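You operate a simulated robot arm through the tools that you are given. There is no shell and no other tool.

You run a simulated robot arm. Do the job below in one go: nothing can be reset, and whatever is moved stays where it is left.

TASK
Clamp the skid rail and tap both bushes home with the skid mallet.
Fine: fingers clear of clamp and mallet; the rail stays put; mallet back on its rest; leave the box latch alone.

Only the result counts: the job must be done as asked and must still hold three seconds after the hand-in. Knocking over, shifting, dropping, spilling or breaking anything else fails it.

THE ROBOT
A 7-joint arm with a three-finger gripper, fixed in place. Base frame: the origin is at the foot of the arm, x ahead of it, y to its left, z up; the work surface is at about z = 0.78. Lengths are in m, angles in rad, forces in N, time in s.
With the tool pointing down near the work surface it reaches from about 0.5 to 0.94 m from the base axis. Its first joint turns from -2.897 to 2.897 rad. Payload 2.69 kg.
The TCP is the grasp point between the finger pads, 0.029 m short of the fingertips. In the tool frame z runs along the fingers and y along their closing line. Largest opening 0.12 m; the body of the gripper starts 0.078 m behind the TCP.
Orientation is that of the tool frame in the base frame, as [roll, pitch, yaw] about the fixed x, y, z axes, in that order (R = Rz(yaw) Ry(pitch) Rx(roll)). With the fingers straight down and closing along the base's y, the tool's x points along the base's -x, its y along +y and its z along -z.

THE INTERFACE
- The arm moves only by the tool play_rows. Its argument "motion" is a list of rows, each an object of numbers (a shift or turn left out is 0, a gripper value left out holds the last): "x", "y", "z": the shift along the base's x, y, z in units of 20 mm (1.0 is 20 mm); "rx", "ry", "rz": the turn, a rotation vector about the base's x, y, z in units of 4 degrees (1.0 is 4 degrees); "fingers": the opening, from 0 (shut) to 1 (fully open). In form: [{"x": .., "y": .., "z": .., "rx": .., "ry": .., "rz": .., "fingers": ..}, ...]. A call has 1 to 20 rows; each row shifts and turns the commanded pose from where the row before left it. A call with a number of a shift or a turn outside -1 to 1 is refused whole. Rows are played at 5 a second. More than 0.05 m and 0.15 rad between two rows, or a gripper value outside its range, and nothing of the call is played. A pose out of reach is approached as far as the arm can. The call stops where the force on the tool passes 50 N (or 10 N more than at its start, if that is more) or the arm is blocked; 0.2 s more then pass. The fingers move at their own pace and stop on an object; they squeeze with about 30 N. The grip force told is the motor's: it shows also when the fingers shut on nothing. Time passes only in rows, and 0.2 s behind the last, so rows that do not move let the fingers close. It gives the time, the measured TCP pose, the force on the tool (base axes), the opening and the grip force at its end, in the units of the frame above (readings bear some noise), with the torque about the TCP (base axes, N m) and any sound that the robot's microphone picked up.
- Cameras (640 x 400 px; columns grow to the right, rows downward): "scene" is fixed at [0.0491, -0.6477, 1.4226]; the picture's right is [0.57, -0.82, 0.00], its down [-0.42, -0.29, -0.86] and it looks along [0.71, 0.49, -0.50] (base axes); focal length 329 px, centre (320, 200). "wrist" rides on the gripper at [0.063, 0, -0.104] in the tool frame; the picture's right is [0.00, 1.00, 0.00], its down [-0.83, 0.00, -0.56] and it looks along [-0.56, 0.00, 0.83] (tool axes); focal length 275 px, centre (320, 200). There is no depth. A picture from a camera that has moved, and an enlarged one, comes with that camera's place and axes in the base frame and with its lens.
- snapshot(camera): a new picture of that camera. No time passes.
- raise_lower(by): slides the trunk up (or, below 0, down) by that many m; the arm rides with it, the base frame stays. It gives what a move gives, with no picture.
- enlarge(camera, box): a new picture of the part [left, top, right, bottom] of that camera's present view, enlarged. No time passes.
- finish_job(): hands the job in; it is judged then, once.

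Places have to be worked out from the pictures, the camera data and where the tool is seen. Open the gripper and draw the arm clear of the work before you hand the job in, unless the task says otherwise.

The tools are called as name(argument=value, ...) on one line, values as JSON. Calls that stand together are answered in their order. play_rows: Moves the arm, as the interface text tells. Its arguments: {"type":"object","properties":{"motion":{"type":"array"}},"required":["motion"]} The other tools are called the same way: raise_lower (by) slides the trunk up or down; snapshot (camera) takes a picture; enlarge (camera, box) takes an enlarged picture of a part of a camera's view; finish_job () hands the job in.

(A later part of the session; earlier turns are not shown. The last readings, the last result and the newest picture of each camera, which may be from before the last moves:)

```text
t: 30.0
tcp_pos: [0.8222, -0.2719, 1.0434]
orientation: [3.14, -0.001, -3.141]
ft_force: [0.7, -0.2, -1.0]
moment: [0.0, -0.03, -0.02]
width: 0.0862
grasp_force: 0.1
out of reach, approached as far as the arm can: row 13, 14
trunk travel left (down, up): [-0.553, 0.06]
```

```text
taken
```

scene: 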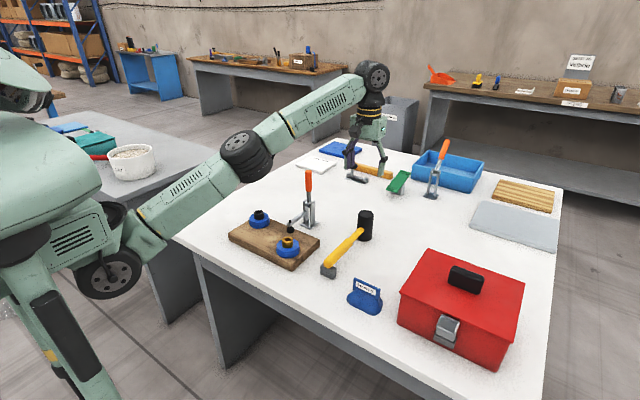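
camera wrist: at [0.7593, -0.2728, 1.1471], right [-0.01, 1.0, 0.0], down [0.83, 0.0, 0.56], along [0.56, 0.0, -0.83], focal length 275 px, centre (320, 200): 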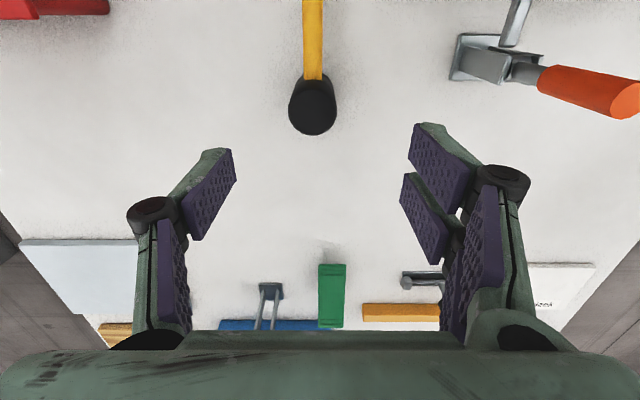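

The mallet head is in view just below-left of the tool axis. I enlarge to fix its centre and the handle direction.

enlarge(camera="wrist", box=[260, 0, 370, 150])

```text
2.67 times, centred on (315, 75) of wrist
camera zoom: at [0.7593, -0.2728, 1.1471], right [-0.01, 1.0, 0.0], down [0.83, 0.0, 0.56], along [0.56, 0.0, -0.83], focal length 734 px, centre (333, 533)
```

zoom: 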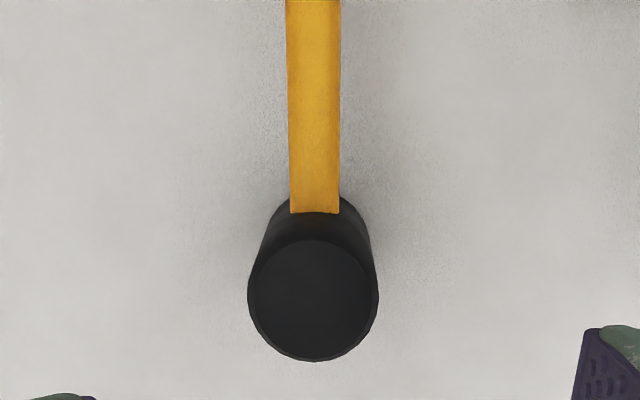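

The head centre is about (0.836, -0.280), diameter ≈ 0.046, with its top at 0.88. I centre over it while lowering to z ≈ 0.96, where reach is better.

play_rows(motion=[{"z": -1, "x": 0.1, "y": -0.1}, {"z": -1, "x": 0.2, "y": -0.1}, {"z": -1, "x": 0.2, "y": -0.1}, {"z": -1, "x": 0.2, "y": -0.1}, {}])

enlarge(camera="wrist", box=[200, 0, 440, 260])

```text
t: 31.2
tcp_pos: [0.8361, -0.2804, 0.9633]
orientation: [3.139, 0.001, 3.141]
ft_force: [1.2, 0.2, 0.0]
moment: [-0.03, 0.0, 0.03]
width: 0.0863
grasp_force: 0.0
trunk travel left (down, up): [-0.553, 0.06]
```

```text
1.54 times, centred on (320, 130) of wrist
camera zoom: at [0.773, -0.2809, 1.0679], right [0.0, 1.0, 0.0], down [0.83, 0.0, 0.56], along [0.56, 0.0, -0.83], focal length 424 px, centre (320, 308)
```

zoom: 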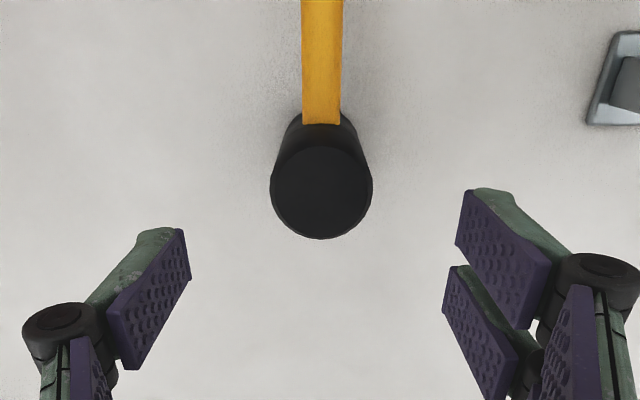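

The tool is centred over the head (0.836, -0.2805). I lower straddling it to TCP z ≈ 0.842, fingertips about 3 cm above the bench.

play_rows(motion=[{"z": -1}, {"z": -1}, {"z": -1}, {"z": -1}, {"z": -1}, {"z": -0.5}, {"z": -0.5}, {}])

snapshot(camera="wrist")

enlarge(camera="scene", box=[310, 150, 420, 290])

```text
t: 33.0
tcp_pos: [0.8365, -0.2812, 0.8435]
orientation: [3.139, 0.0, -3.14]
ft_force: [0.6, -0.3, 0.0]
moment: [-0.01, 0.0, -0.03]
width: 0.0866
grasp_force: 0.0
trunk travel left (down, up): [-0.553, 0.06]
```

```text
taken
camera wrist: at [0.7735, -0.2805, 0.9473], right [0.0, 1.0, 0.0], down [0.83, 0.0, 0.56], along [0.56, 0.0, -0.83], focal length 275 px, centre (320, 200)
```

wrist: 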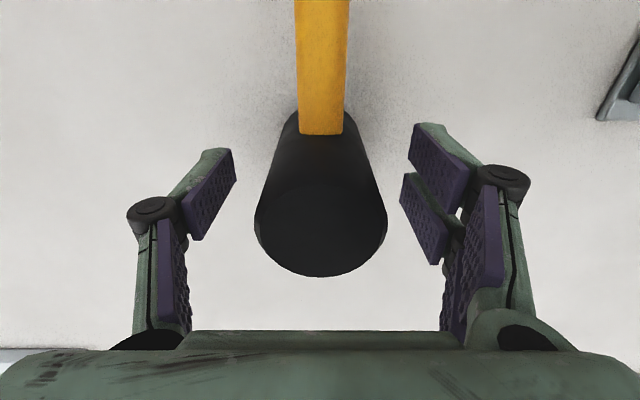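

```text
2.86 times, centred on (365, 220) of scene
camera zoom: at [0.0491, -0.6477, 1.4226], right [0.57, -0.82, 0.0], down [-0.42, -0.29, -0.86], along [0.71, 0.49, -0.5], focal length 941 px, centre (191, 143)
```

zoom: 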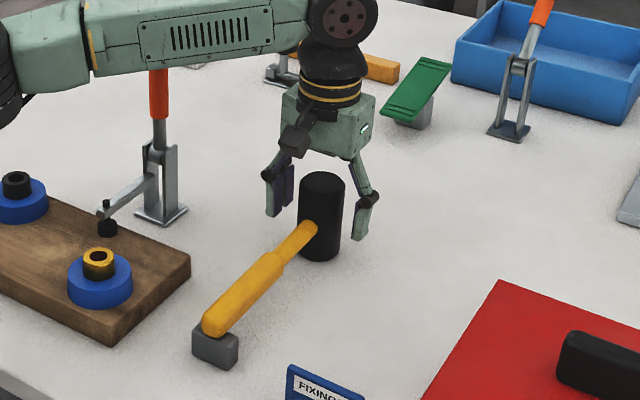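

The fingers straddle the head cleanly. I close on it.

play_rows(motion=[{"fingers": 0}, {}, {}, {}, {}])

```text
t: 34.2
tcp_pos: [0.8368, -0.2809, 0.8435]
orientation: [-3.14, -0.001, 3.14]
ft_force: [0.3, 1.0, -0.4]
moment: [0.06, -0.04, -0.04]
width: 0.0473
grasp_force: 30.2
trunk travel left (down, up): [-0.553, 0.06]
```

Gripped at width 0.047; home pose noted as (0.8368, -0.2809, 0.8435). I lift gently and check the hold.

play_rows(motion=[{"z": 0.4}, {"z": 0.5}, {"z": 0.6}, {"z": 0.7}, {}])

enlarge(camera="scene", box=[310, 150, 420, 290])

snapshot(camera="wrist")

```text
t: 35.4
tcp_pos: [0.836, -0.2814, 0.8879]
orientation: [3.14, -0.001, -3.141]
ft_force: [-0.1, 0.2, -4.5]
moment: [0.01, -0.21, 0.0]
width: 0.0471
grasp_force: 30.2
trunk travel left (down, up): [-0.553, 0.06]
```

```text
2.86 times, centred on (365, 220) of scene
camera zoom: at [0.0491, -0.6477, 1.4226], right [0.57, -0.82, 0.0], down [-0.42, -0.29, -0.86], along [0.71, 0.49, -0.5], focal length 941 px, centre (191, 143)
```

zoom: 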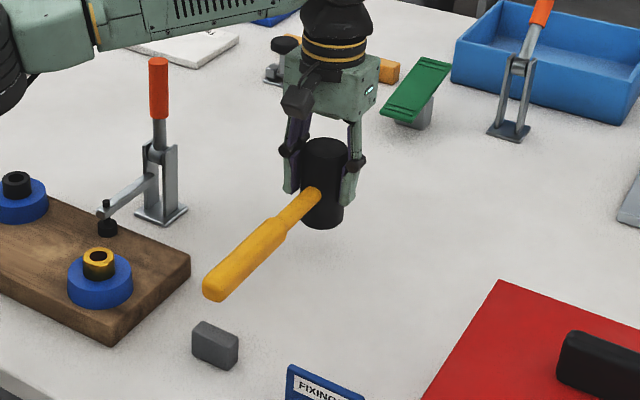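

```text
taken
camera wrist: at [0.7738, -0.281, 0.9911], right [0.0, 1.0, 0.0], down [0.83, 0.0, 0.56], along [0.56, 0.0, -0.83], focal length 275 px, centre (320, 200)
```

wrist: 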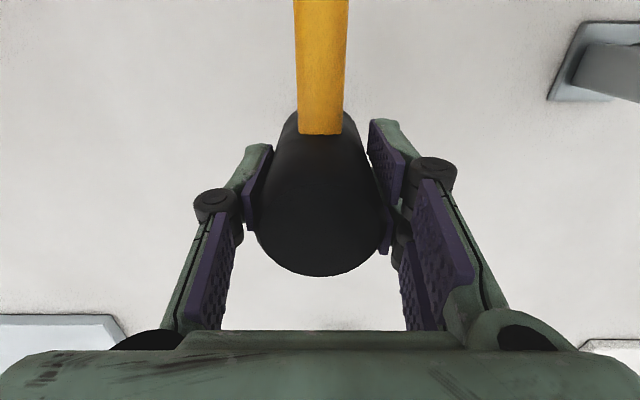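

The mallet is held level and free of its rest (about 0.46 kg). I carry it back and up to a vantage at (0.55, -0.30, 1.06), clear of everything, to re-measure both bushes with the wrist camera.

play_rows(motion=[{"x": -0.5, "z": 0.6}, {"x": -0.8, "z": 0.6}, {"x": -0.9, "y": -0.06, "z": 0.55}, {"x": -0.92, "y": -0.06, "z": 0.55}, {"x": -0.92, "y": -0.06, "z": 0.55}, {"x": -0.92, "y": -0.06, "z": 0.55}, {"x": -0.92, "y": -0.06, "z": 0.55}, {"x": -0.92, "y": -0.07, "z": 0.55}, {"x": -0.92, "y": -0.07, "z": 0.55}, {"x": -0.92, "y": -0.07, "z": 0.55}, {"x": -0.92, "y": -0.07, "z": 0.55}, {"x": -0.92, "y": -0.07, "z": 0.55}, {"x": -0.92, "y": -0.07, "z": 0.55}, {"x": -0.92, "y": -0.07, "z": 0.5}, {"x": -0.92, "y": -0.07, "z": 0.4}, {"x": -0.9, "y": -0.06, "z": 0.3}, {"x": -0.5}, {}])

snapshot(camera="wrist")

snapshot(camera="scene")

```text
t: 39.2
tcp_pos: [0.5427, -0.2986, 1.0567]
orientation: [3.137, 0.002, 3.141]
ft_force: [-0.2, -0.9, -6.1]
moment: [-0.01, -0.21, -0.01]
width: 0.0474
grasp_force: 31.0
trunk travel left (down, up): [-0.553, 0.06]
```

```text
taken
camera wrist: at [0.4805, -0.2996, 1.1605], right [0.0, 1.0, 0.0], down [0.83, 0.0, 0.56], along [0.56, 0.0, -0.83], focal length 275 px, centre (320, 200)
```

wrist: 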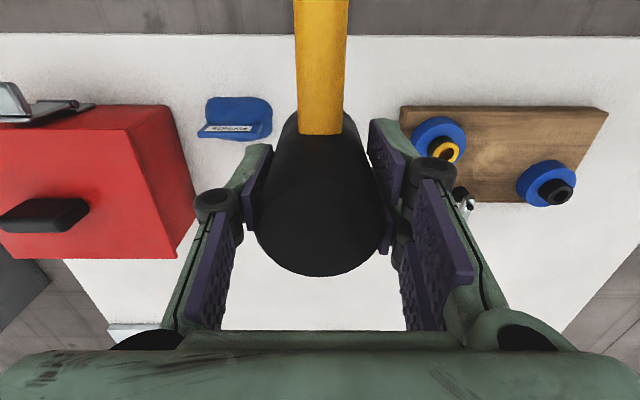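

```text
taken
```

scene: 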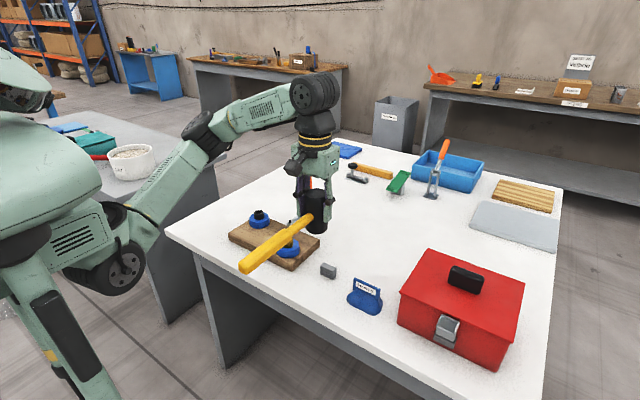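

Both bushes are in view from here. I enlarge them to measure their centres.

enlarge(camera="wrist", box=[390, 90, 620, 220])

enlarge(camera="wrist", box=[410, 110, 480, 180])

enlarge(camera="wrist", box=[510, 150, 590, 220])

```text
2.78 times, centred on (505, 155) of wrist
camera zoom: at [0.4805, -0.2996, 1.1605], right [0.0, 1.0, 0.0], down [0.83, 0.0, 0.56], along [0.56, 0.0, -0.83], focal length 766 px, centre (-195, 325)
```

zoom: 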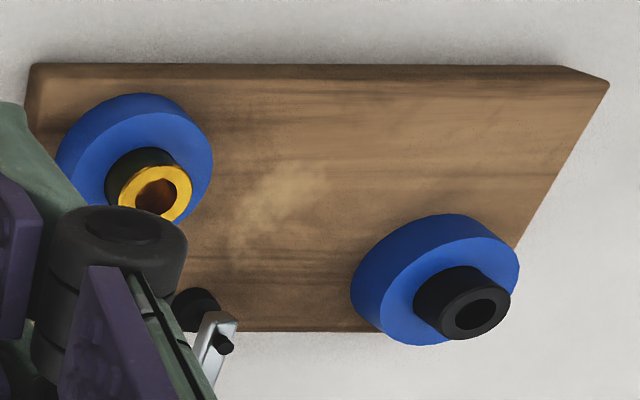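

```text
5.71 times, centred on (445, 145) of wrist
camera zoom: at [0.4805, -0.2996, 1.1605], right [0.0, 1.0, 0.0], down [0.83, 0.0, 0.56], along [0.56, 0.0, -0.83], focal length 1573 px, centre (-394, 514)
```

zoom: 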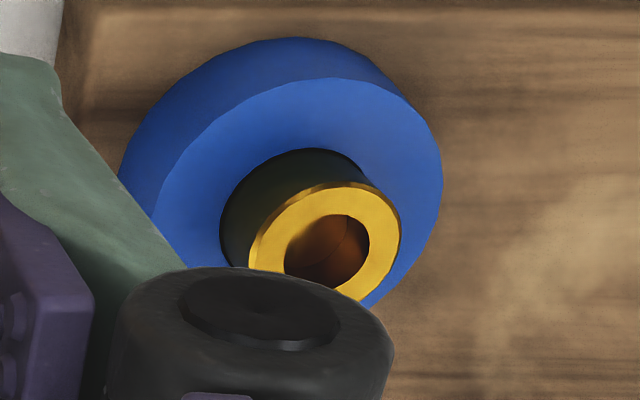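

```text
5.71 times, centred on (550, 185) of wrist
camera zoom: at [0.4805, -0.2996, 1.1605], right [0.0, 1.0, 0.0], down [0.83, 0.0, 0.56], along [0.56, 0.0, -0.83], focal length 1573 px, centre (-994, 286)
```

zoom: 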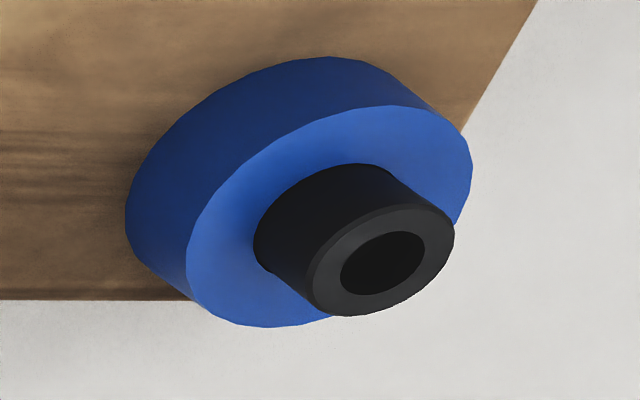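

Measured bush tops: gold ≈ (0.615, -0.148, 0.861), black ≈ (0.674, 0.016, 0.861); mallet face is 0.0635 below the TCP. I move over the gold bush and lower to leave roughly 4 cm between face and bush.

play_rows(motion=[{"x": 0.4, "y": 0.8}, {"x": 0.45, "y": 0.95}, {"x": 0.45, "y": 0.95}, {"x": 0.45, "y": 0.95}, {"x": 0.45, "y": 0.95}, {"x": 0.45, "y": 0.95}, {"x": 0.45, "y": 0.95}, {"x": 0.45, "y": 0.95, "rx": -0.06}, {"x": 0.07, "y": 0.08, "z": -0.5}, {"z": -0.9}, {"z": -0.9}, {"z": -0.9}, {"z": -0.9}, {"z": -0.5}, {}])

snapshot(camera="scene")

enlarge(camera="scene", box=[220, 150, 350, 280])

snapshot(camera="wrist")

```text
t: 42.4
tcp_pos: [0.6165, -0.1479, 0.9633]
orientation: [-3.139, 0.001, 3.142]
ft_force: [-0.4, 0.3, -5.4]
moment: [0.02, -0.23, 0.0]
width: 0.0472
grasp_force: 29.9
trunk travel left (down, up): [-0.553, 0.06]
```

```text
taken
```

scene: 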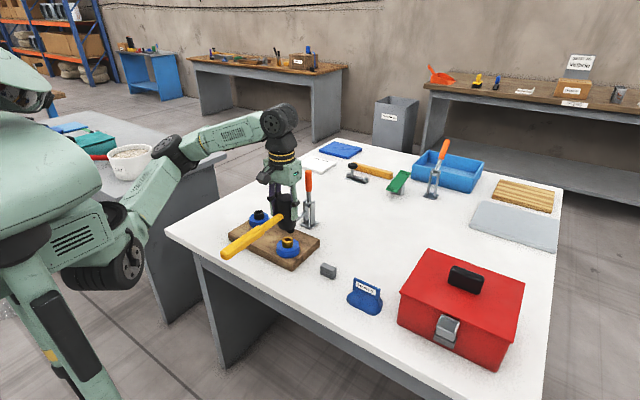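

```text
3.08 times, centred on (285, 215) of scene
camera zoom: at [0.0491, -0.6477, 1.4226], right [0.57, -0.82, 0.0], down [-0.42, -0.29, -0.86], along [0.71, 0.49, -0.5], focal length 1013 px, centre (428, 154)
```

zoom: 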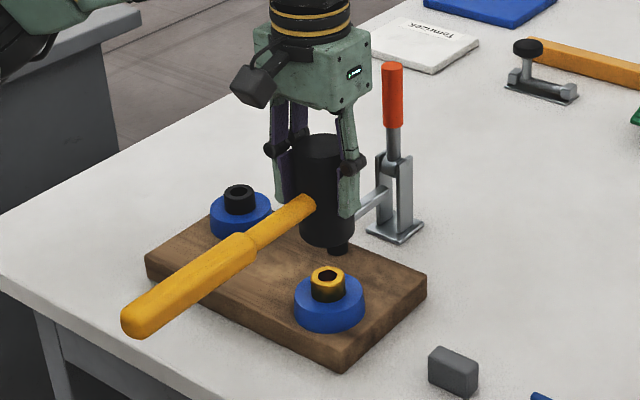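

```text
taken
camera wrist: at [0.5527, -0.1483, 1.0676], right [-0.01, 1.0, 0.0], down [0.83, 0.01, 0.56], along [0.56, 0.0, -0.83], focal length 275 px, centre (320, 200)
```

wrist: 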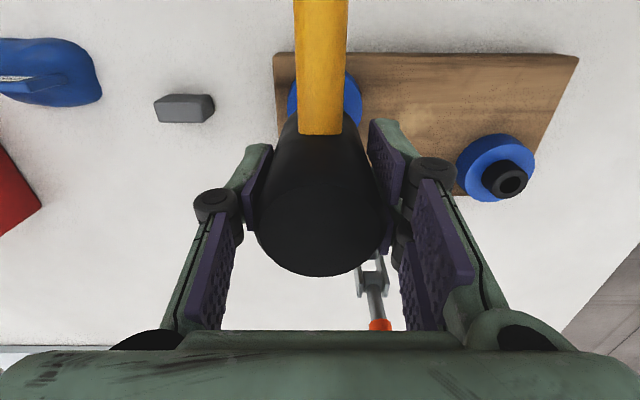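

The head lines up above the gold bush in the scene view (columns match within a couple of pixels). I give a first downward tap.

play_rows(motion=[{"z": -0.8}, {"z": -1}, {"z": -0.5}])

enlarge(camera="scene", box=[220, 150, 350, 280])

```text
t: 43.2
tcp_pos: [0.615, -0.1481, 0.9183]
orientation: [-3.137, -0.001, -3.141]
ft_force: [0.2, 0.0, -5.0]
moment: [-0.01, -0.18, 0.0]
width: 0.0477
grasp_force: 30.2
trunk travel left (down, up): [-0.553, 0.06]
```

```text
3.08 times, centred on (285, 215) of scene
camera zoom: at [0.0491, -0.6477, 1.4226], right [0.57, -0.82, 0.0], down [-0.42, -0.29, -0.86], along [0.71, 0.49, -0.5], focal length 1013 px, centre (428, 154)
```

zoom: 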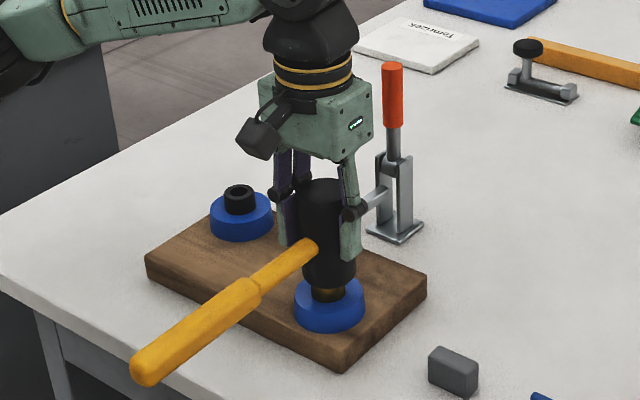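

No contact force yet at face height ≈ 0.855. I lower slowly to find the contact height.

play_rows(motion=[{"z": -0.2}, {"z": -0.2}, {}])

```text
t: 44.0
tcp_pos: [0.6156, -0.1477, 0.9122]
orientation: [-3.135, 0.004, -3.141]
ft_force: [3.9, -0.9, 20.2]
moment: [-0.1, -0.22, 0.07]
width: 0.0475
grasp_force: 29.5
trunk travel left (down, up): [-0.553, 0.06]
```

Contact found at TCP z ≈ 0.912 (25 N pressed, bush not yet moving). I lift 4 cm and make a proper tap at full row speed.

play_rows(motion=[{"z": 1}, {"z": 1}, {}, {"z": -1}, {"z": -1}, {"z": -0.6}])

enlarge(camera="scene", box=[220, 150, 350, 280])

```text
t: 45.4
tcp_pos: [0.6145, -0.1487, 0.9003]
orientation: [-3.136, 0.004, 3.141]
ft_force: [-0.9, 1.0, 19.8]
moment: [0.01, -0.09, 0.0]
width: 0.0475
grasp_force: 29.4
trunk travel left (down, up): [-0.553, 0.06]
```

```text
3.08 times, centred on (285, 215) of scene
camera zoom: at [0.0491, -0.6477, 1.4226], right [0.57, -0.82, 0.0], down [-0.42, -0.29, -0.86], along [0.71, 0.49, -0.5], focal length 1013 px, centre (428, 154)
```

zoom: 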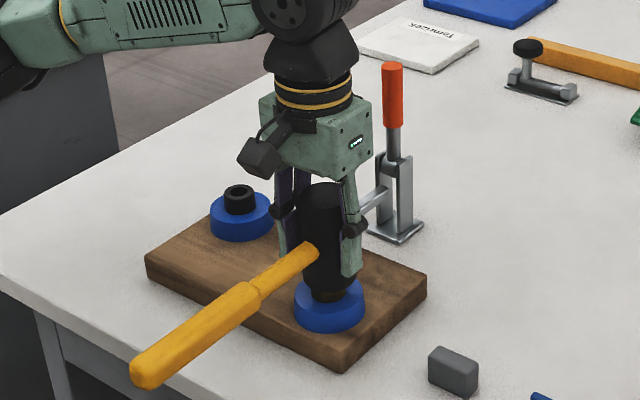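

The TCP got to 0.900 with 20 N: either the bush went in about a centimetre or the mallet slid in the grip. I lift and compare.

play_rows(motion=[{"z": 1}, {"z": 1}, {"z": 1}, {}])

enlarge(camera="scene", box=[220, 150, 350, 280])

enlarge(camera="scene", box=[225, 200, 325, 275])

snapshot(camera="wrist")

```text
t: 46.4
tcp_pos: [0.6175, -0.149, 0.9575]
orientation: [-3.139, 0.0, 3.141]
ft_force: [-0.3, -0.3, -4.7]
moment: [0.02, -0.24, 0.04]
width: 0.0471
grasp_force: 29.9
trunk travel left (down, up): [-0.553, 0.06]
```

```text
3.08 times, centred on (285, 215) of scene
camera zoom: at [0.0491, -0.6477, 1.4226], right [0.57, -0.82, 0.0], down [-0.42, -0.29, -0.86], along [0.71, 0.49, -0.5], focal length 1013 px, centre (428, 154)
```

zoom: 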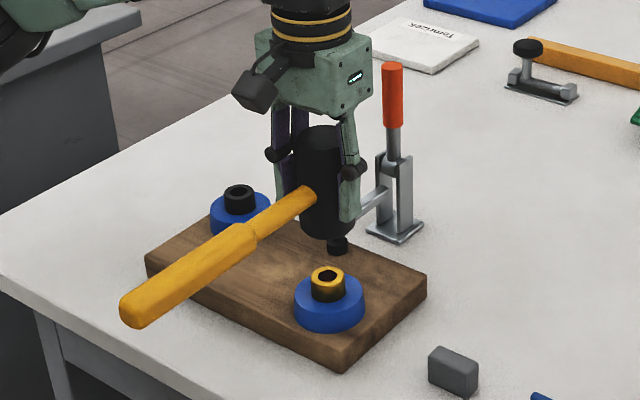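

```text
5.33 times, centred on (275, 238) of scene
camera zoom: at [0.0491, -0.6477, 1.4226], right [0.57, -0.82, 0.0], down [-0.42, -0.29, -0.86], along [0.71, 0.49, -0.5], focal length 1756 px, centre (560, 0)
```

zoom: 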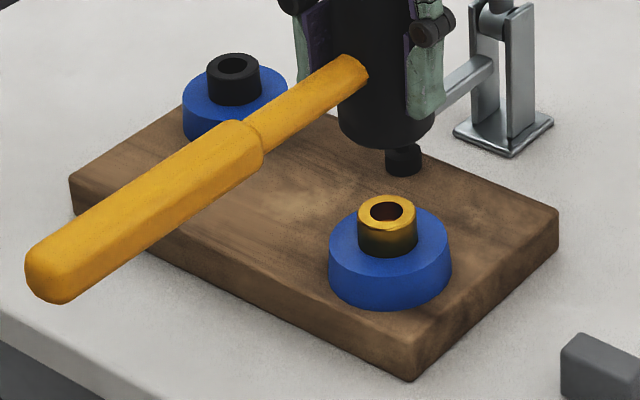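

```text
taken
camera wrist: at [0.5533, -0.1487, 1.0629], right [0.0, 1.0, 0.0], down [0.83, 0.01, 0.56], along [0.56, 0.0, -0.83], focal length 275 px, centre (320, 200)
```

wrist: 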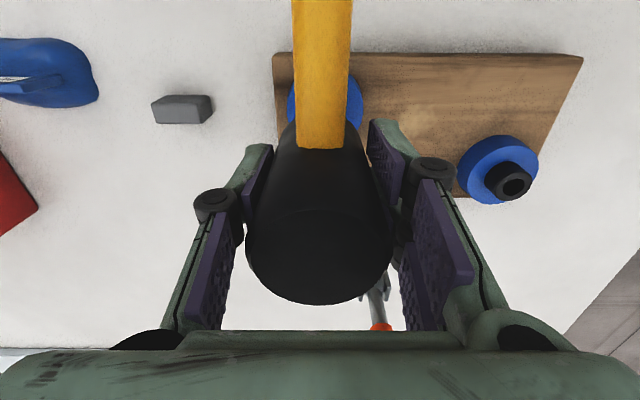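

The picture shows the mallet slid up about 12 mm in the grip and the gold bush has not moved. Slow pressing won't do it; I try a true full-speed blow that reaches the bush at the full 0.1 m/s and rebounds at once.

play_rows(motion=[{"z": 0.5}, {}, {"z": -1}, {"z": -1}, {"z": -1}, {"z": -1}, {"z": 1}, {"z": 1}, {}])

enlarge(camera="scene", box=[225, 200, 325, 275])

snapshot(camera="wrist")

```text
t: 48.4
tcp_pos: [0.6163, -0.1487, 0.9287]
orientation: [-3.139, 0.0, -3.142]
ft_force: [-0.1, 0.2, -5.4]
moment: [-0.01, -0.25, -0.01]
width: 0.0472
grasp_force: 30.5
trunk travel left (down, up): [-0.553, 0.06]
```

```text
5.33 times, centred on (275, 238) of scene
camera zoom: at [0.0491, -0.6477, 1.4226], right [0.57, -0.82, 0.0], down [-0.42, -0.29, -0.86], along [0.71, 0.49, -0.5], focal length 1756 px, centre (560, 0)
```

zoom: 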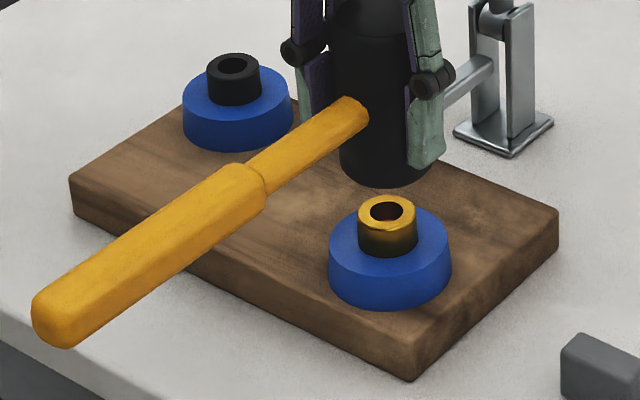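

```text
taken
camera wrist: at [0.5526, -0.148, 1.0326], right [0.0, 1.0, 0.0], down [0.83, 0.01, 0.56], along [0.56, 0.0, -0.83], focal length 275 px, centre (320, 200)
```

wrist: 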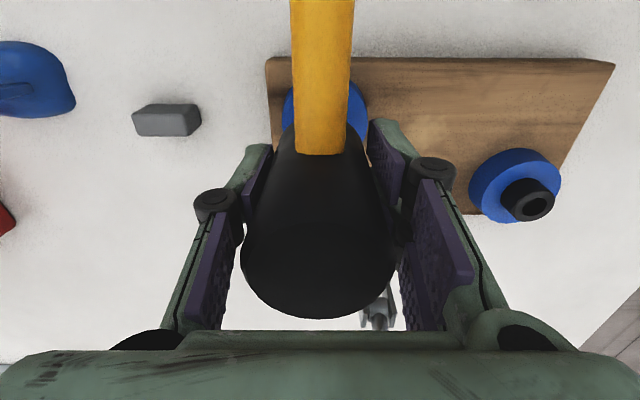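

Still no bush movement and the mallet crept further up in the grip: friction limits this grip to about 25 N. Gripping the head with the fingers along the handle axis, so that one fingertip bears on top of the handle root, would carry the blow by form rather than friction. I take the mallet back to its rest to regrip it.

play_rows(motion=[{"z": 1}, {"z": 0.8}, {"y": -0.945}, {"y": -0.945}, {"y": -0.945}, {"y": -0.945}, {"y": -0.945}, {"y": -0.945}, {"y": -0.945, "x": 0.3}, {"x": 0.9}, {"x": 1}, {"x": 1}, {"x": 1}, {"x": 1}, {"x": 1}, {"x": 1}, {"x": 1}, {"x": 1}, {"x": 1}, {}])

```text
t: 52.6
tcp_pos: [0.8192, -0.2806, 0.9637]
orientation: [-3.139, -0.001, 3.141]
ft_force: [-0.2, 0.2, -5.5]
moment: [0.0, -0.23, 0.01]
width: 0.047
grasp_force: 30.4
trunk travel left (down, up): [-0.553, 0.06]
```

Near home; I finish the x alignment (0.8368) and lower to about z = 0.85, then look.

play_rows(motion=[{"x": 0.5}, {"x": 0.38}, {"z": -1}, {"z": -1}, {"z": -1}, {"z": -1}, {"z": -0.8}, {"z": -0.5}, {}])

enlarge(camera="scene", box=[310, 170, 400, 290])

snapshot(camera="wrist")

```text
t: 54.6
tcp_pos: [0.8366, -0.2809, 0.8571]
orientation: [-3.139, 0.0, 3.141]
ft_force: [-0.2, -0.8, -5.7]
moment: [0.0, -0.19, -0.01]
width: 0.0471
grasp_force: 29.9
trunk travel left (down, up): [-0.553, 0.06]
```

```text
3.33 times, centred on (355, 230) of scene
camera zoom: at [0.0491, -0.6477, 1.4226], right [0.57, -0.82, 0.0], down [-0.42, -0.29, -0.86], along [0.71, 0.49, -0.5], focal length 1098 px, centre (203, 100)
```

zoom: 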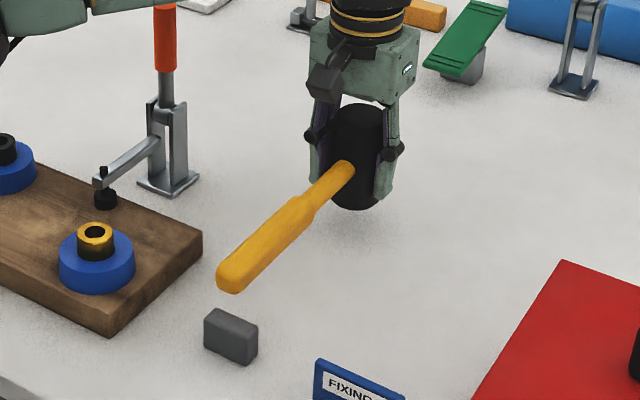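

```text
taken
camera wrist: at [0.7747, -0.2806, 0.9616], right [0.0, 1.0, 0.0], down [0.83, 0.01, 0.56], along [0.56, 0.0, -0.83], focal length 275 px, centre (320, 200)
```

wrist: 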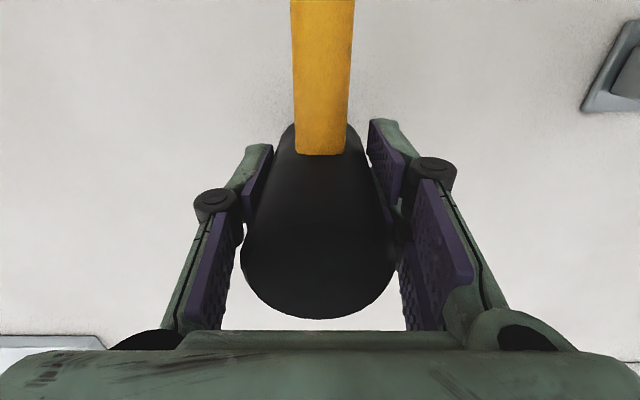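

The mallet hangs directly over its place with the handle above the rest. I lower slowly to touch down.

play_rows(motion=[{"z": -0.4}, {"z": -0.4}, {"z": -0.3}, {"z": -0.1}, {}])

```text
t: 55.8
tcp_pos: [0.8346, -0.2817, 0.8332]
orientation: [-3.138, 0.001, 3.141]
ft_force: [0.9, 0.5, -4.6]
moment: [0.0, -0.17, -0.01]
width: 0.0473
grasp_force: 30.3
trunk travel left (down, up): [-0.553, 0.06]
```

Still airborne (force equals the weight). I continue in 2 mm steps.

play_rows(motion=[{"z": -0.1}, {"z": -0.1}, {}])

```text
t: 56.6
tcp_pos: [0.838, -0.2802, 0.8282]
orientation: [-3.138, 0.001, 3.14]
ft_force: [-0.4, 0.3, -5.4]
moment: [-0.05, -0.15, -0.01]
width: 0.0471
grasp_force: 29.5
trunk travel left (down, up): [-0.553, 0.06]
```

play_rows(motion=[{"z": -0.1}, {}])

enlarge(camera="scene", box=[310, 170, 400, 290])

```text
t: 57.2
tcp_pos: [0.8379, -0.2815, 0.8276]
orientation: [-3.138, 0.0, -3.14]
ft_force: [-0.2, 0.2, -5.0]
moment: [0.01, -0.21, -0.01]
width: 0.047
grasp_force: 30.7
trunk travel left (down, up): [-0.553, 0.06]
```

```text
3.33 times, centred on (355, 230) of scene
camera zoom: at [0.0491, -0.6477, 1.4226], right [0.57, -0.82, 0.0], down [-0.42, -0.29, -0.86], along [0.71, 0.49, -0.5], focal length 1098 px, centre (203, 100)
```

zoom: 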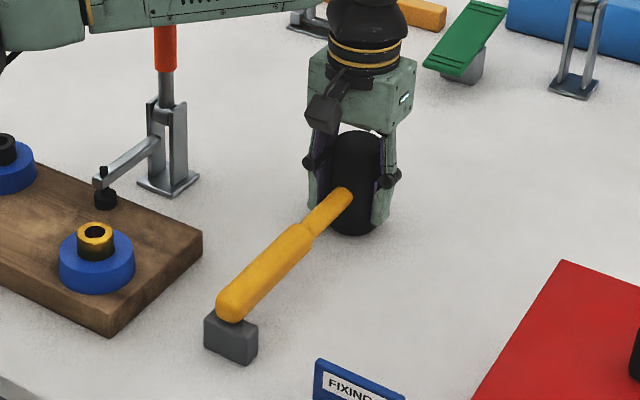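

Almost down; the handle end is just over the rest. Two more 2 mm steps.

play_rows(motion=[{"z": -0.1}, {"z": -0.05}, {}])

```text
t: 58.0
tcp_pos: [0.8369, -0.2808, 0.8261]
orientation: [-3.139, -0.001, -3.14]
ft_force: [-0.5, 1.2, -3.9]
moment: [-0.03, -0.2, -0.03]
width: 0.0474
grasp_force: 29.8
trunk travel left (down, up): [-0.553, 0.06]
```

play_rows(motion=[{"z": -0.1}, {}])

```text
t: 58.6
tcp_pos: [0.8376, -0.2811, 0.8253]
orientation: [-3.136, 0.004, -3.14]
ft_force: [4.4, -1.8, 9.5]
moment: [-0.28, 0.35, 0.08]
width: 0.0473
grasp_force: 29.9
trunk travel left (down, up): [-0.553, 0.06]
```

Touchdown (+9.5 N). I ease off 1 mm and open the fingers.

play_rows(motion=[{"z": 0.05}, {"fingers": 0.3}, {"fingers": 0.72}, {}, {}])

snapshot(camera="wrist")

enlarge(camera="scene", box=[310, 170, 400, 290])

```text
t: 59.8
tcp_pos: [0.836, -0.2806, 0.8243]
orientation: [-3.139, 0.0, 3.142]
ft_force: [0.1, 0.3, 0.8]
moment: [0.04, -0.01, 0.03]
width: 0.0863
grasp_force: 0.1
trunk travel left (down, up): [-0.553, 0.06]
```

```text
taken
camera wrist: at [0.7743, -0.2802, 0.9284], right [0.0, 1.0, 0.0], down [0.83, 0.01, 0.56], along [0.56, 0.0, -0.83], focal length 275 px, centre (320, 200)
```

wrist: 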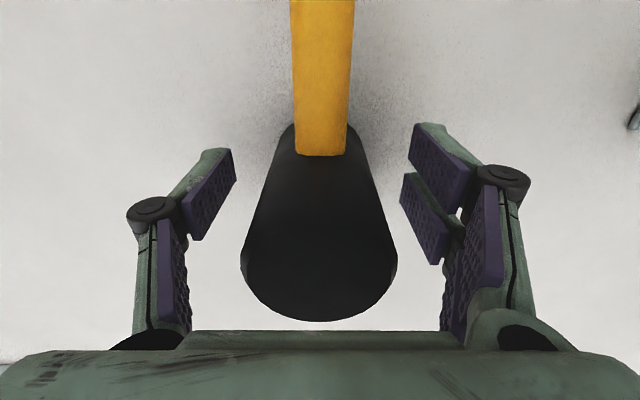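

```text
3.33 times, centred on (355, 230) of scene
camera zoom: at [0.0491, -0.6477, 1.4226], right [0.57, -0.82, 0.0], down [-0.42, -0.29, -0.86], along [0.71, 0.49, -0.5], focal length 1098 px, centre (203, 100)
```

zoom: 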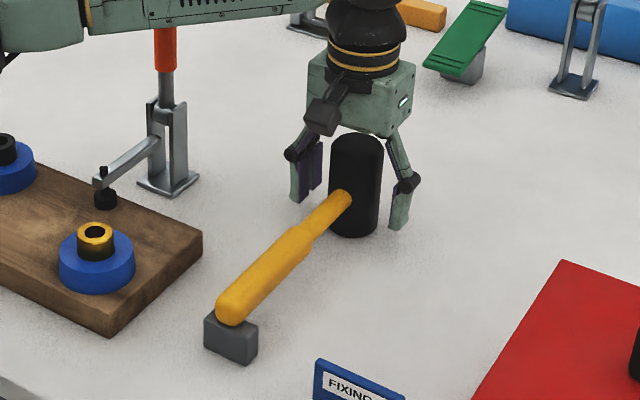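

The mallet is back on its rest and released cleanly. I rise clear and turn the gripper 90° so the fingers will close along the handle axis.

play_rows(motion=[{"z": 1}, {"z": 1}, {"z": 1}, {"z": 1}, {"z": 1}, {"z": 1}, {"z": 1}, {"rz": 1}, {"rz": 1}, {"rz": 1}, {"rz": 1}, {"rz": 1}, {"rz": 1}, {"rz": 1}, {"rz": 1}, {"rz": 1}, {"rz": 1}, {"rz": 1}, {"rz": 1}, {"rz": 1}])

play_rows(motion=[{"rz": 1}, {"rz": 1}, {"rz": 1}, {"rz": 1}, {"rz": 1}, {"rz": 1}, {"rz": 1}, {"rz": 1}, {"rz": 1}, {"rz": 0.5}, {}])

snapshot(camera="wrist")

snapshot(camera="scene")

```text
t: 64.0
tcp_pos: [0.8368, -0.28, 0.9643]
orientation: [-3.137, 0.0, -2.234]
ft_force: [0.0, 0.4, 0.6]
moment: [0.01, 0.04, 0.01]
width: 0.0863
grasp_force: 0.1
trunk travel left (down, up): [-0.553, 0.06]
```

```text
t: 66.4
tcp_pos: [0.8379, -0.2801, 0.9646]
orientation: [-3.138, 0.001, -1.57]
ft_force: [-0.4, 0.0, -0.8]
moment: [0.05, -0.02, 0.0]
width: 0.0863
grasp_force: 0.1
trunk travel left (down, up): [-0.553, 0.06]
```

```text
taken
camera wrist: at [0.8376, -0.3436, 1.0685], right [-1.0, -0.01, 0.0], down [-0.01, 0.83, 0.56], along [0.0, 0.56, -0.83], focal length 275 px, centre (320, 200)
```

wrist: 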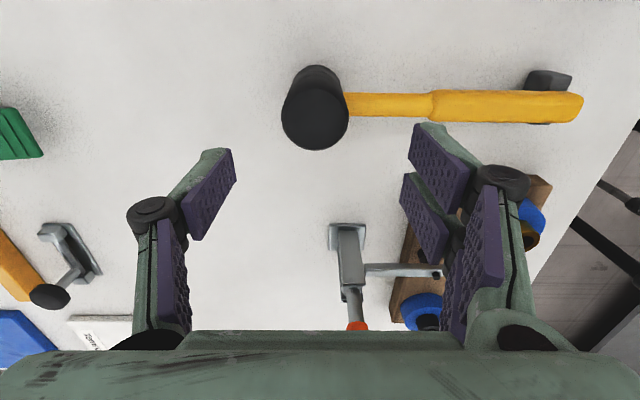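

```text
taken
```

scene: 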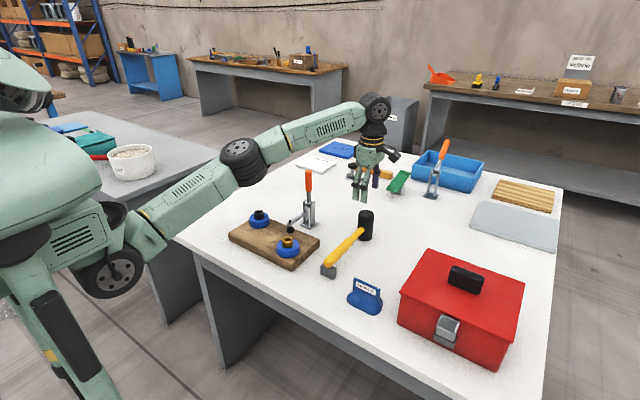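

Turned to closing along x. I enlarge to check the head centre and the handle root height from this side.

enlarge(camera="wrist", box=[260, 50, 420, 170])

enlarge(camera="wrist", box=[320, 200, 470, 330])

```text
3.33 times, centred on (340, 110) of wrist
camera zoom: at [0.8376, -0.3436, 1.0685], right [-1.0, -0.01, 0.0], down [-0.01, 0.83, 0.56], along [0.0, 0.56, -0.83], focal length 918 px, centre (253, 500)
```

zoom: 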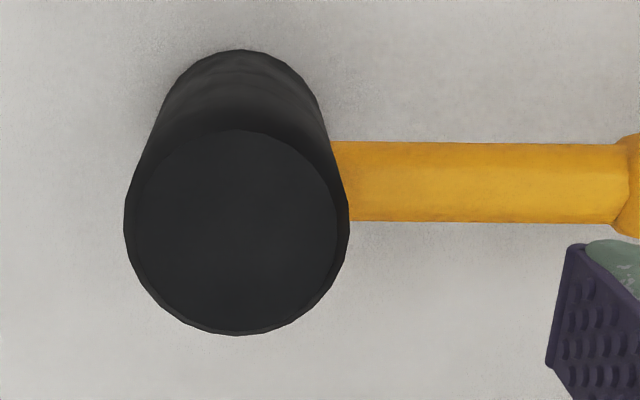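

```text
3.08 times, centred on (395, 265) of wrist
camera zoom: at [0.8376, -0.3436, 1.0685], right [-1.0, -0.01, 0.0], down [-0.01, 0.83, 0.56], along [0.0, 0.56, -0.83], focal length 847 px, centre (89, 0)
```

zoom: 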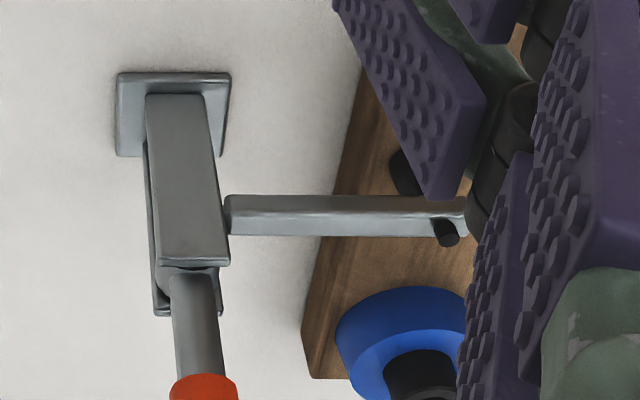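

The head centre reads about (0.841, -0.2815), its top at 0.876. I shift 3 mm in x and descend until the handle-side fingertip is just above the handle root.

play_rows(motion=[{"x": 0.15, "y": -0.05}, {"z": -1}, {"z": -1}, {"z": -1}, {"z": -0.8}, {"z": -0.4}, {}])

snapshot(camera="wrist")

enlarge(camera="scene", box=[320, 180, 400, 280])

```text
t: 68.0
tcp_pos: [0.8397, -0.2812, 0.8815]
orientation: [-3.137, 0.0, -1.57]
ft_force: [-0.1, 0.4, -0.1]
moment: [0.0, 0.02, 0.02]
width: 0.0863
grasp_force: 0.0
trunk travel left (down, up): [-0.553, 0.06]
```

```text
taken
camera wrist: at [0.8405, -0.3446, 0.9842], right [-1.0, 0.0, 0.0], down [-0.01, 0.83, 0.56], along [0.0, 0.56, -0.83], focal length 275 px, centre (320, 200)
```

wrist: 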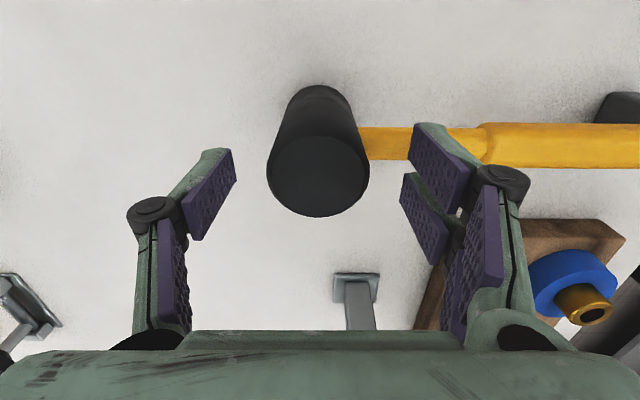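

```text
4.00 times, centred on (360, 230) of scene
camera zoom: at [0.0491, -0.6477, 1.4226], right [0.57, -0.82, 0.0], down [-0.42, -0.29, -0.86], along [0.71, 0.49, -0.5], focal length 1317 px, centre (160, 80)
```

zoom: 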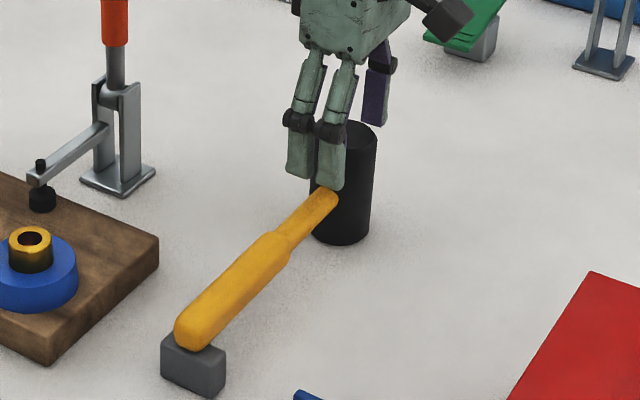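

The fingers straddle the head with the handle-side finger over the handle root. I lower in small steps to feel the handle top.

play_rows(motion=[{"z": -0.15}, {"z": -0.15}, {"z": -0.1}, {}])

enlarge(camera="scene", box=[330, 190, 390, 250])

```text
t: 69.0
tcp_pos: [0.8392, -0.2813, 0.8728]
orientation: [-3.137, 0.0, -1.571]
ft_force: [-0.5, 0.3, 0.1]
moment: [0.0, 0.0, 0.02]
width: 0.0865
grasp_force: 0.0
trunk travel left (down, up): [-0.553, 0.06]
```

```text
6.67 times, centred on (360, 220) of scene
camera zoom: at [0.0491, -0.6477, 1.4226], right [0.57, -0.82, 0.0], down [-0.42, -0.29, -0.86], along [0.71, 0.49, -0.5], focal length 2195 px, centre (53, 67)
```

zoom: 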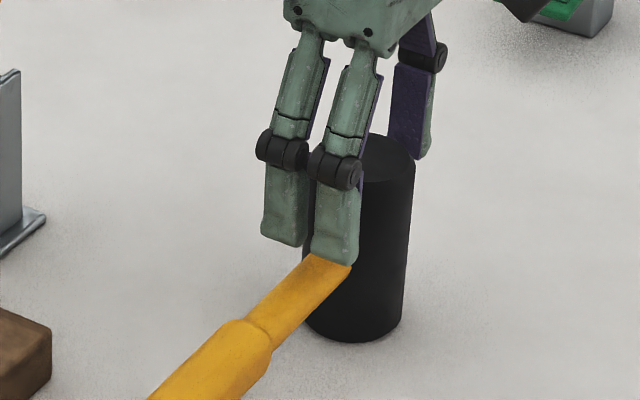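

No contact yet at 0.873. I keep lowering in 1–2 mm steps.

play_rows(motion=[{"z": -0.1}, {"z": -0.05}, {}])

```text
t: 69.8
tcp_pos: [0.8402, -0.2811, 0.869]
orientation: [-3.136, 0.0, -1.57]
ft_force: [0.0, 0.5, 0.1]
moment: [0.02, 0.02, 0.0]
width: 0.0864
grasp_force: 0.1
trunk travel left (down, up): [-0.553, 0.06]
```

play_rows(motion=[{"z": -0.1}, {}])

```text
t: 70.4
tcp_pos: [0.8401, -0.2815, 0.8673]
orientation: [-3.136, 0.001, -1.572]
ft_force: [1.0, 0.4, -0.8]
moment: [0.0, -0.02, 0.0]
width: 0.0861
grasp_force: 0.1
trunk travel left (down, up): [-0.553, 0.06]
```

Still free at 0.867 (fingertips 0.838); another small step.

play_rows(motion=[{"z": -0.1}, {}])

enlarge(camera="scene", box=[330, 190, 390, 250])

```text
t: 71.0
tcp_pos: [0.8402, -0.2803, 0.8642]
orientation: [-3.14, -0.001, -1.569]
ft_force: [0.1, 0.1, 0.2]
moment: [0.02, 0.01, -0.05]
width: 0.0865
grasp_force: 0.1
trunk travel left (down, up): [-0.553, 0.06]
```

```text
6.67 times, centred on (360, 220) of scene
camera zoom: at [0.0491, -0.6477, 1.4226], right [0.57, -0.82, 0.0], down [-0.42, -0.29, -0.86], along [0.71, 0.49, -0.5], focal length 2195 px, centre (53, 67)
```

zoom: 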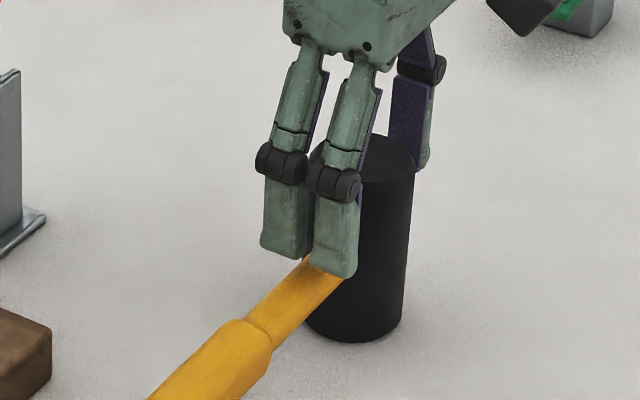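

play_rows(motion=[{"z": -0.1}, {}])

```text
t: 71.6
tcp_pos: [0.8407, -0.282, 0.8625]
orientation: [-3.138, 0.0, -1.57]
ft_force: [-0.1, 0.3, -0.1]
moment: [-0.04, 0.01, 0.02]
width: 0.0862
grasp_force: 0.0
trunk travel left (down, up): [-0.553, 0.06]
```

Still no contact; I go on carefully.

play_rows(motion=[{"z": -0.1}, {}])

enlarge(camera="wrist", box=[330, 90, 560, 270])

```text
t: 72.2
tcp_pos: [0.8396, -0.2821, 0.8614]
orientation: [-3.139, 0.0, -1.571]
ft_force: [0.2, -0.2, 0.0]
moment: [-0.01, -0.03, 0.01]
width: 0.0864
grasp_force: 0.0
trunk travel left (down, up): [-0.553, 0.06]
```

```text
2.22 times, centred on (445, 180) of wrist
camera zoom: at [0.8405, -0.3444, 0.9654], right [-1.0, -0.01, 0.0], down [-0.01, 0.83, 0.56], along [0.0, 0.56, -0.83], focal length 612 px, centre (42, 244)
```

zoom: 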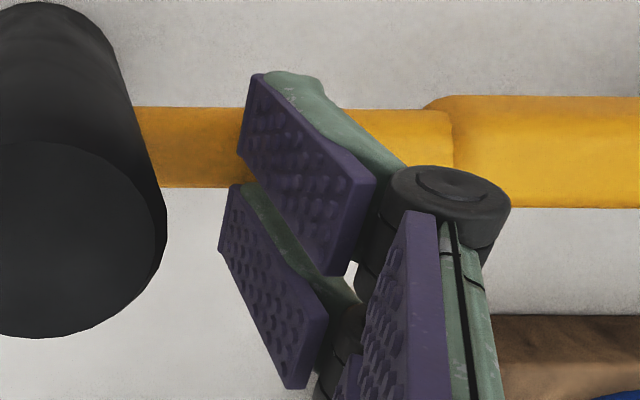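

play_rows(motion=[{"z": -0.1}, {}])

```text
t: 72.8
tcp_pos: [0.8398, -0.2823, 0.8593]
orientation: [-3.137, 0.0, -1.571]
ft_force: [0.5, 0.1, 0.1]
moment: [0.01, 0.05, 0.02]
width: 0.0862
grasp_force: 0.1
trunk travel left (down, up): [-0.553, 0.06]
```

play_rows(motion=[{"z": -0.1}, {}])

```text
t: 73.4
tcp_pos: [0.841, -0.2818, 0.857]
orientation: [-3.138, 0.002, -1.57]
ft_force: [-0.9, 0.8, -0.6]
moment: [0.03, -0.02, -0.06]
width: 0.0866
grasp_force: 0.0
trunk travel left (down, up): [-0.553, 0.06]
```

Fingertips should now be at 0.828, about handle mid-height, with no contact. I look closely from the scene camera.

enlarge(camera="scene", box=[335, 195, 385, 245])

snapshot(camera="wrist")

```text
8.00 times, centred on (360, 220) of scene
camera zoom: at [0.0491, -0.6477, 1.4226], right [0.57, -0.82, 0.0], down [-0.42, -0.29, -0.86], along [0.71, 0.49, -0.5], focal length 2634 px, centre (0, 40)
```

zoom: 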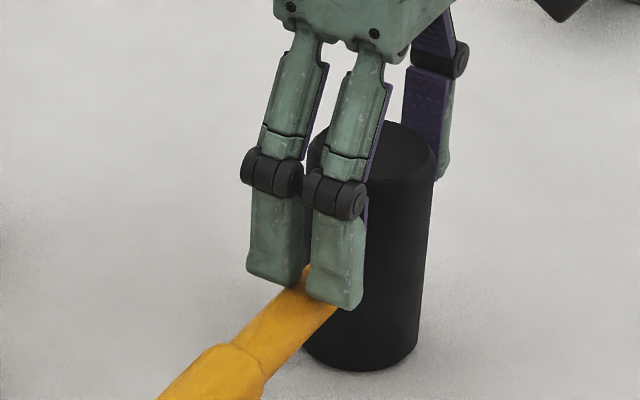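

```text
taken
camera wrist: at [0.8407, -0.344, 0.9615], right [-1.0, -0.01, 0.0], down [-0.01, 0.83, 0.56], along [0.0, 0.56, -0.83], focal length 275 px, centre (320, 200)
```

wrist: 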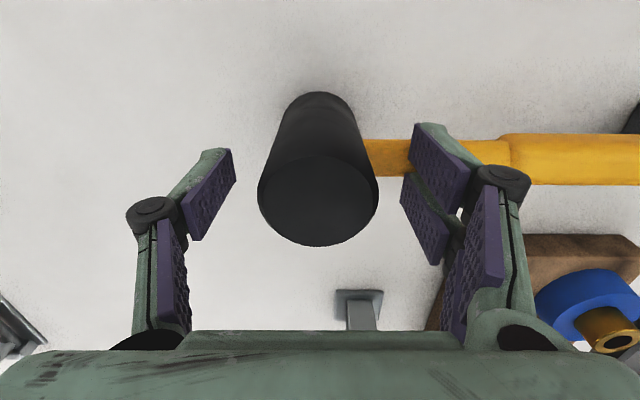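

play_rows(motion=[{"z": -0.1}, {}])

```text
t: 74.0
tcp_pos: [0.8399, -0.281, 0.8565]
orientation: [-3.136, -0.001, -1.569]
ft_force: [3.0, 3.9, 10.6]
moment: [0.12, 0.58, -0.25]
width: 0.0874
grasp_force: 0.6
trunk travel left (down, up): [-0.553, 0.06]
```

Contact at last: the handle-side fingertip rests on the handle root (top ≈ 0.828) at TCP 0.857. I ease up 1 mm and close on the head.

play_rows(motion=[{"z": 0.06}, {"fingers": 0}, {}, {}, {}, {}])

snapshot(camera="wrist")

enlarge(camera="scene", box=[310, 180, 400, 290])

```text
t: 75.4
tcp_pos: [0.8383, -0.2836, 0.8605]
orientation: [-3.133, -0.002, -1.571]
ft_force: [-8.5, -8.9, 26.2]
moment: [-0.36, 0.84, 0.16]
width: 0.0688
grasp_force: 30.2
trunk travel left (down, up): [-0.553, 0.06]
```

```text
taken
camera wrist: at [0.8378, -0.3457, 0.9646], right [-1.0, 0.0, -0.01], down [-0.01, 0.83, 0.55], along [0.0, 0.55, -0.83], focal length 275 px, centre (320, 200)
```

wrist: 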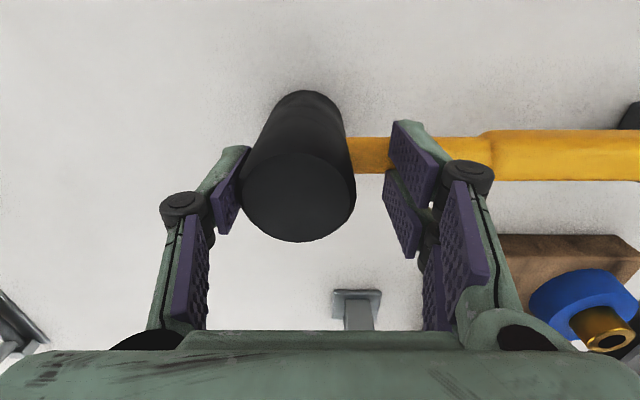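

```text
3.64 times, centred on (355, 235) of scene
camera zoom: at [0.0491, -0.6477, 1.4226], right [0.57, -0.82, 0.0], down [-0.42, -0.29, -0.86], along [0.71, 0.49, -0.5], focal length 1197 px, centre (193, 73)
```

zoom: 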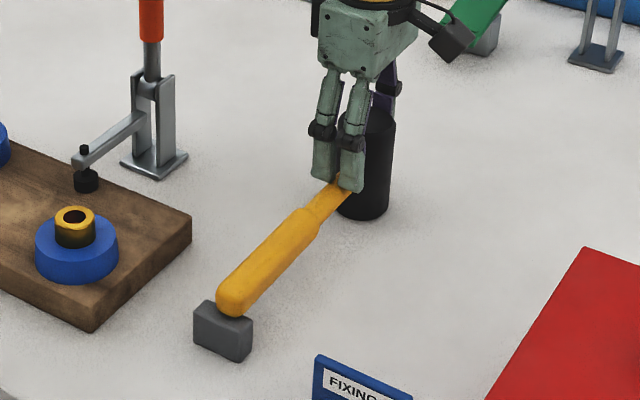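

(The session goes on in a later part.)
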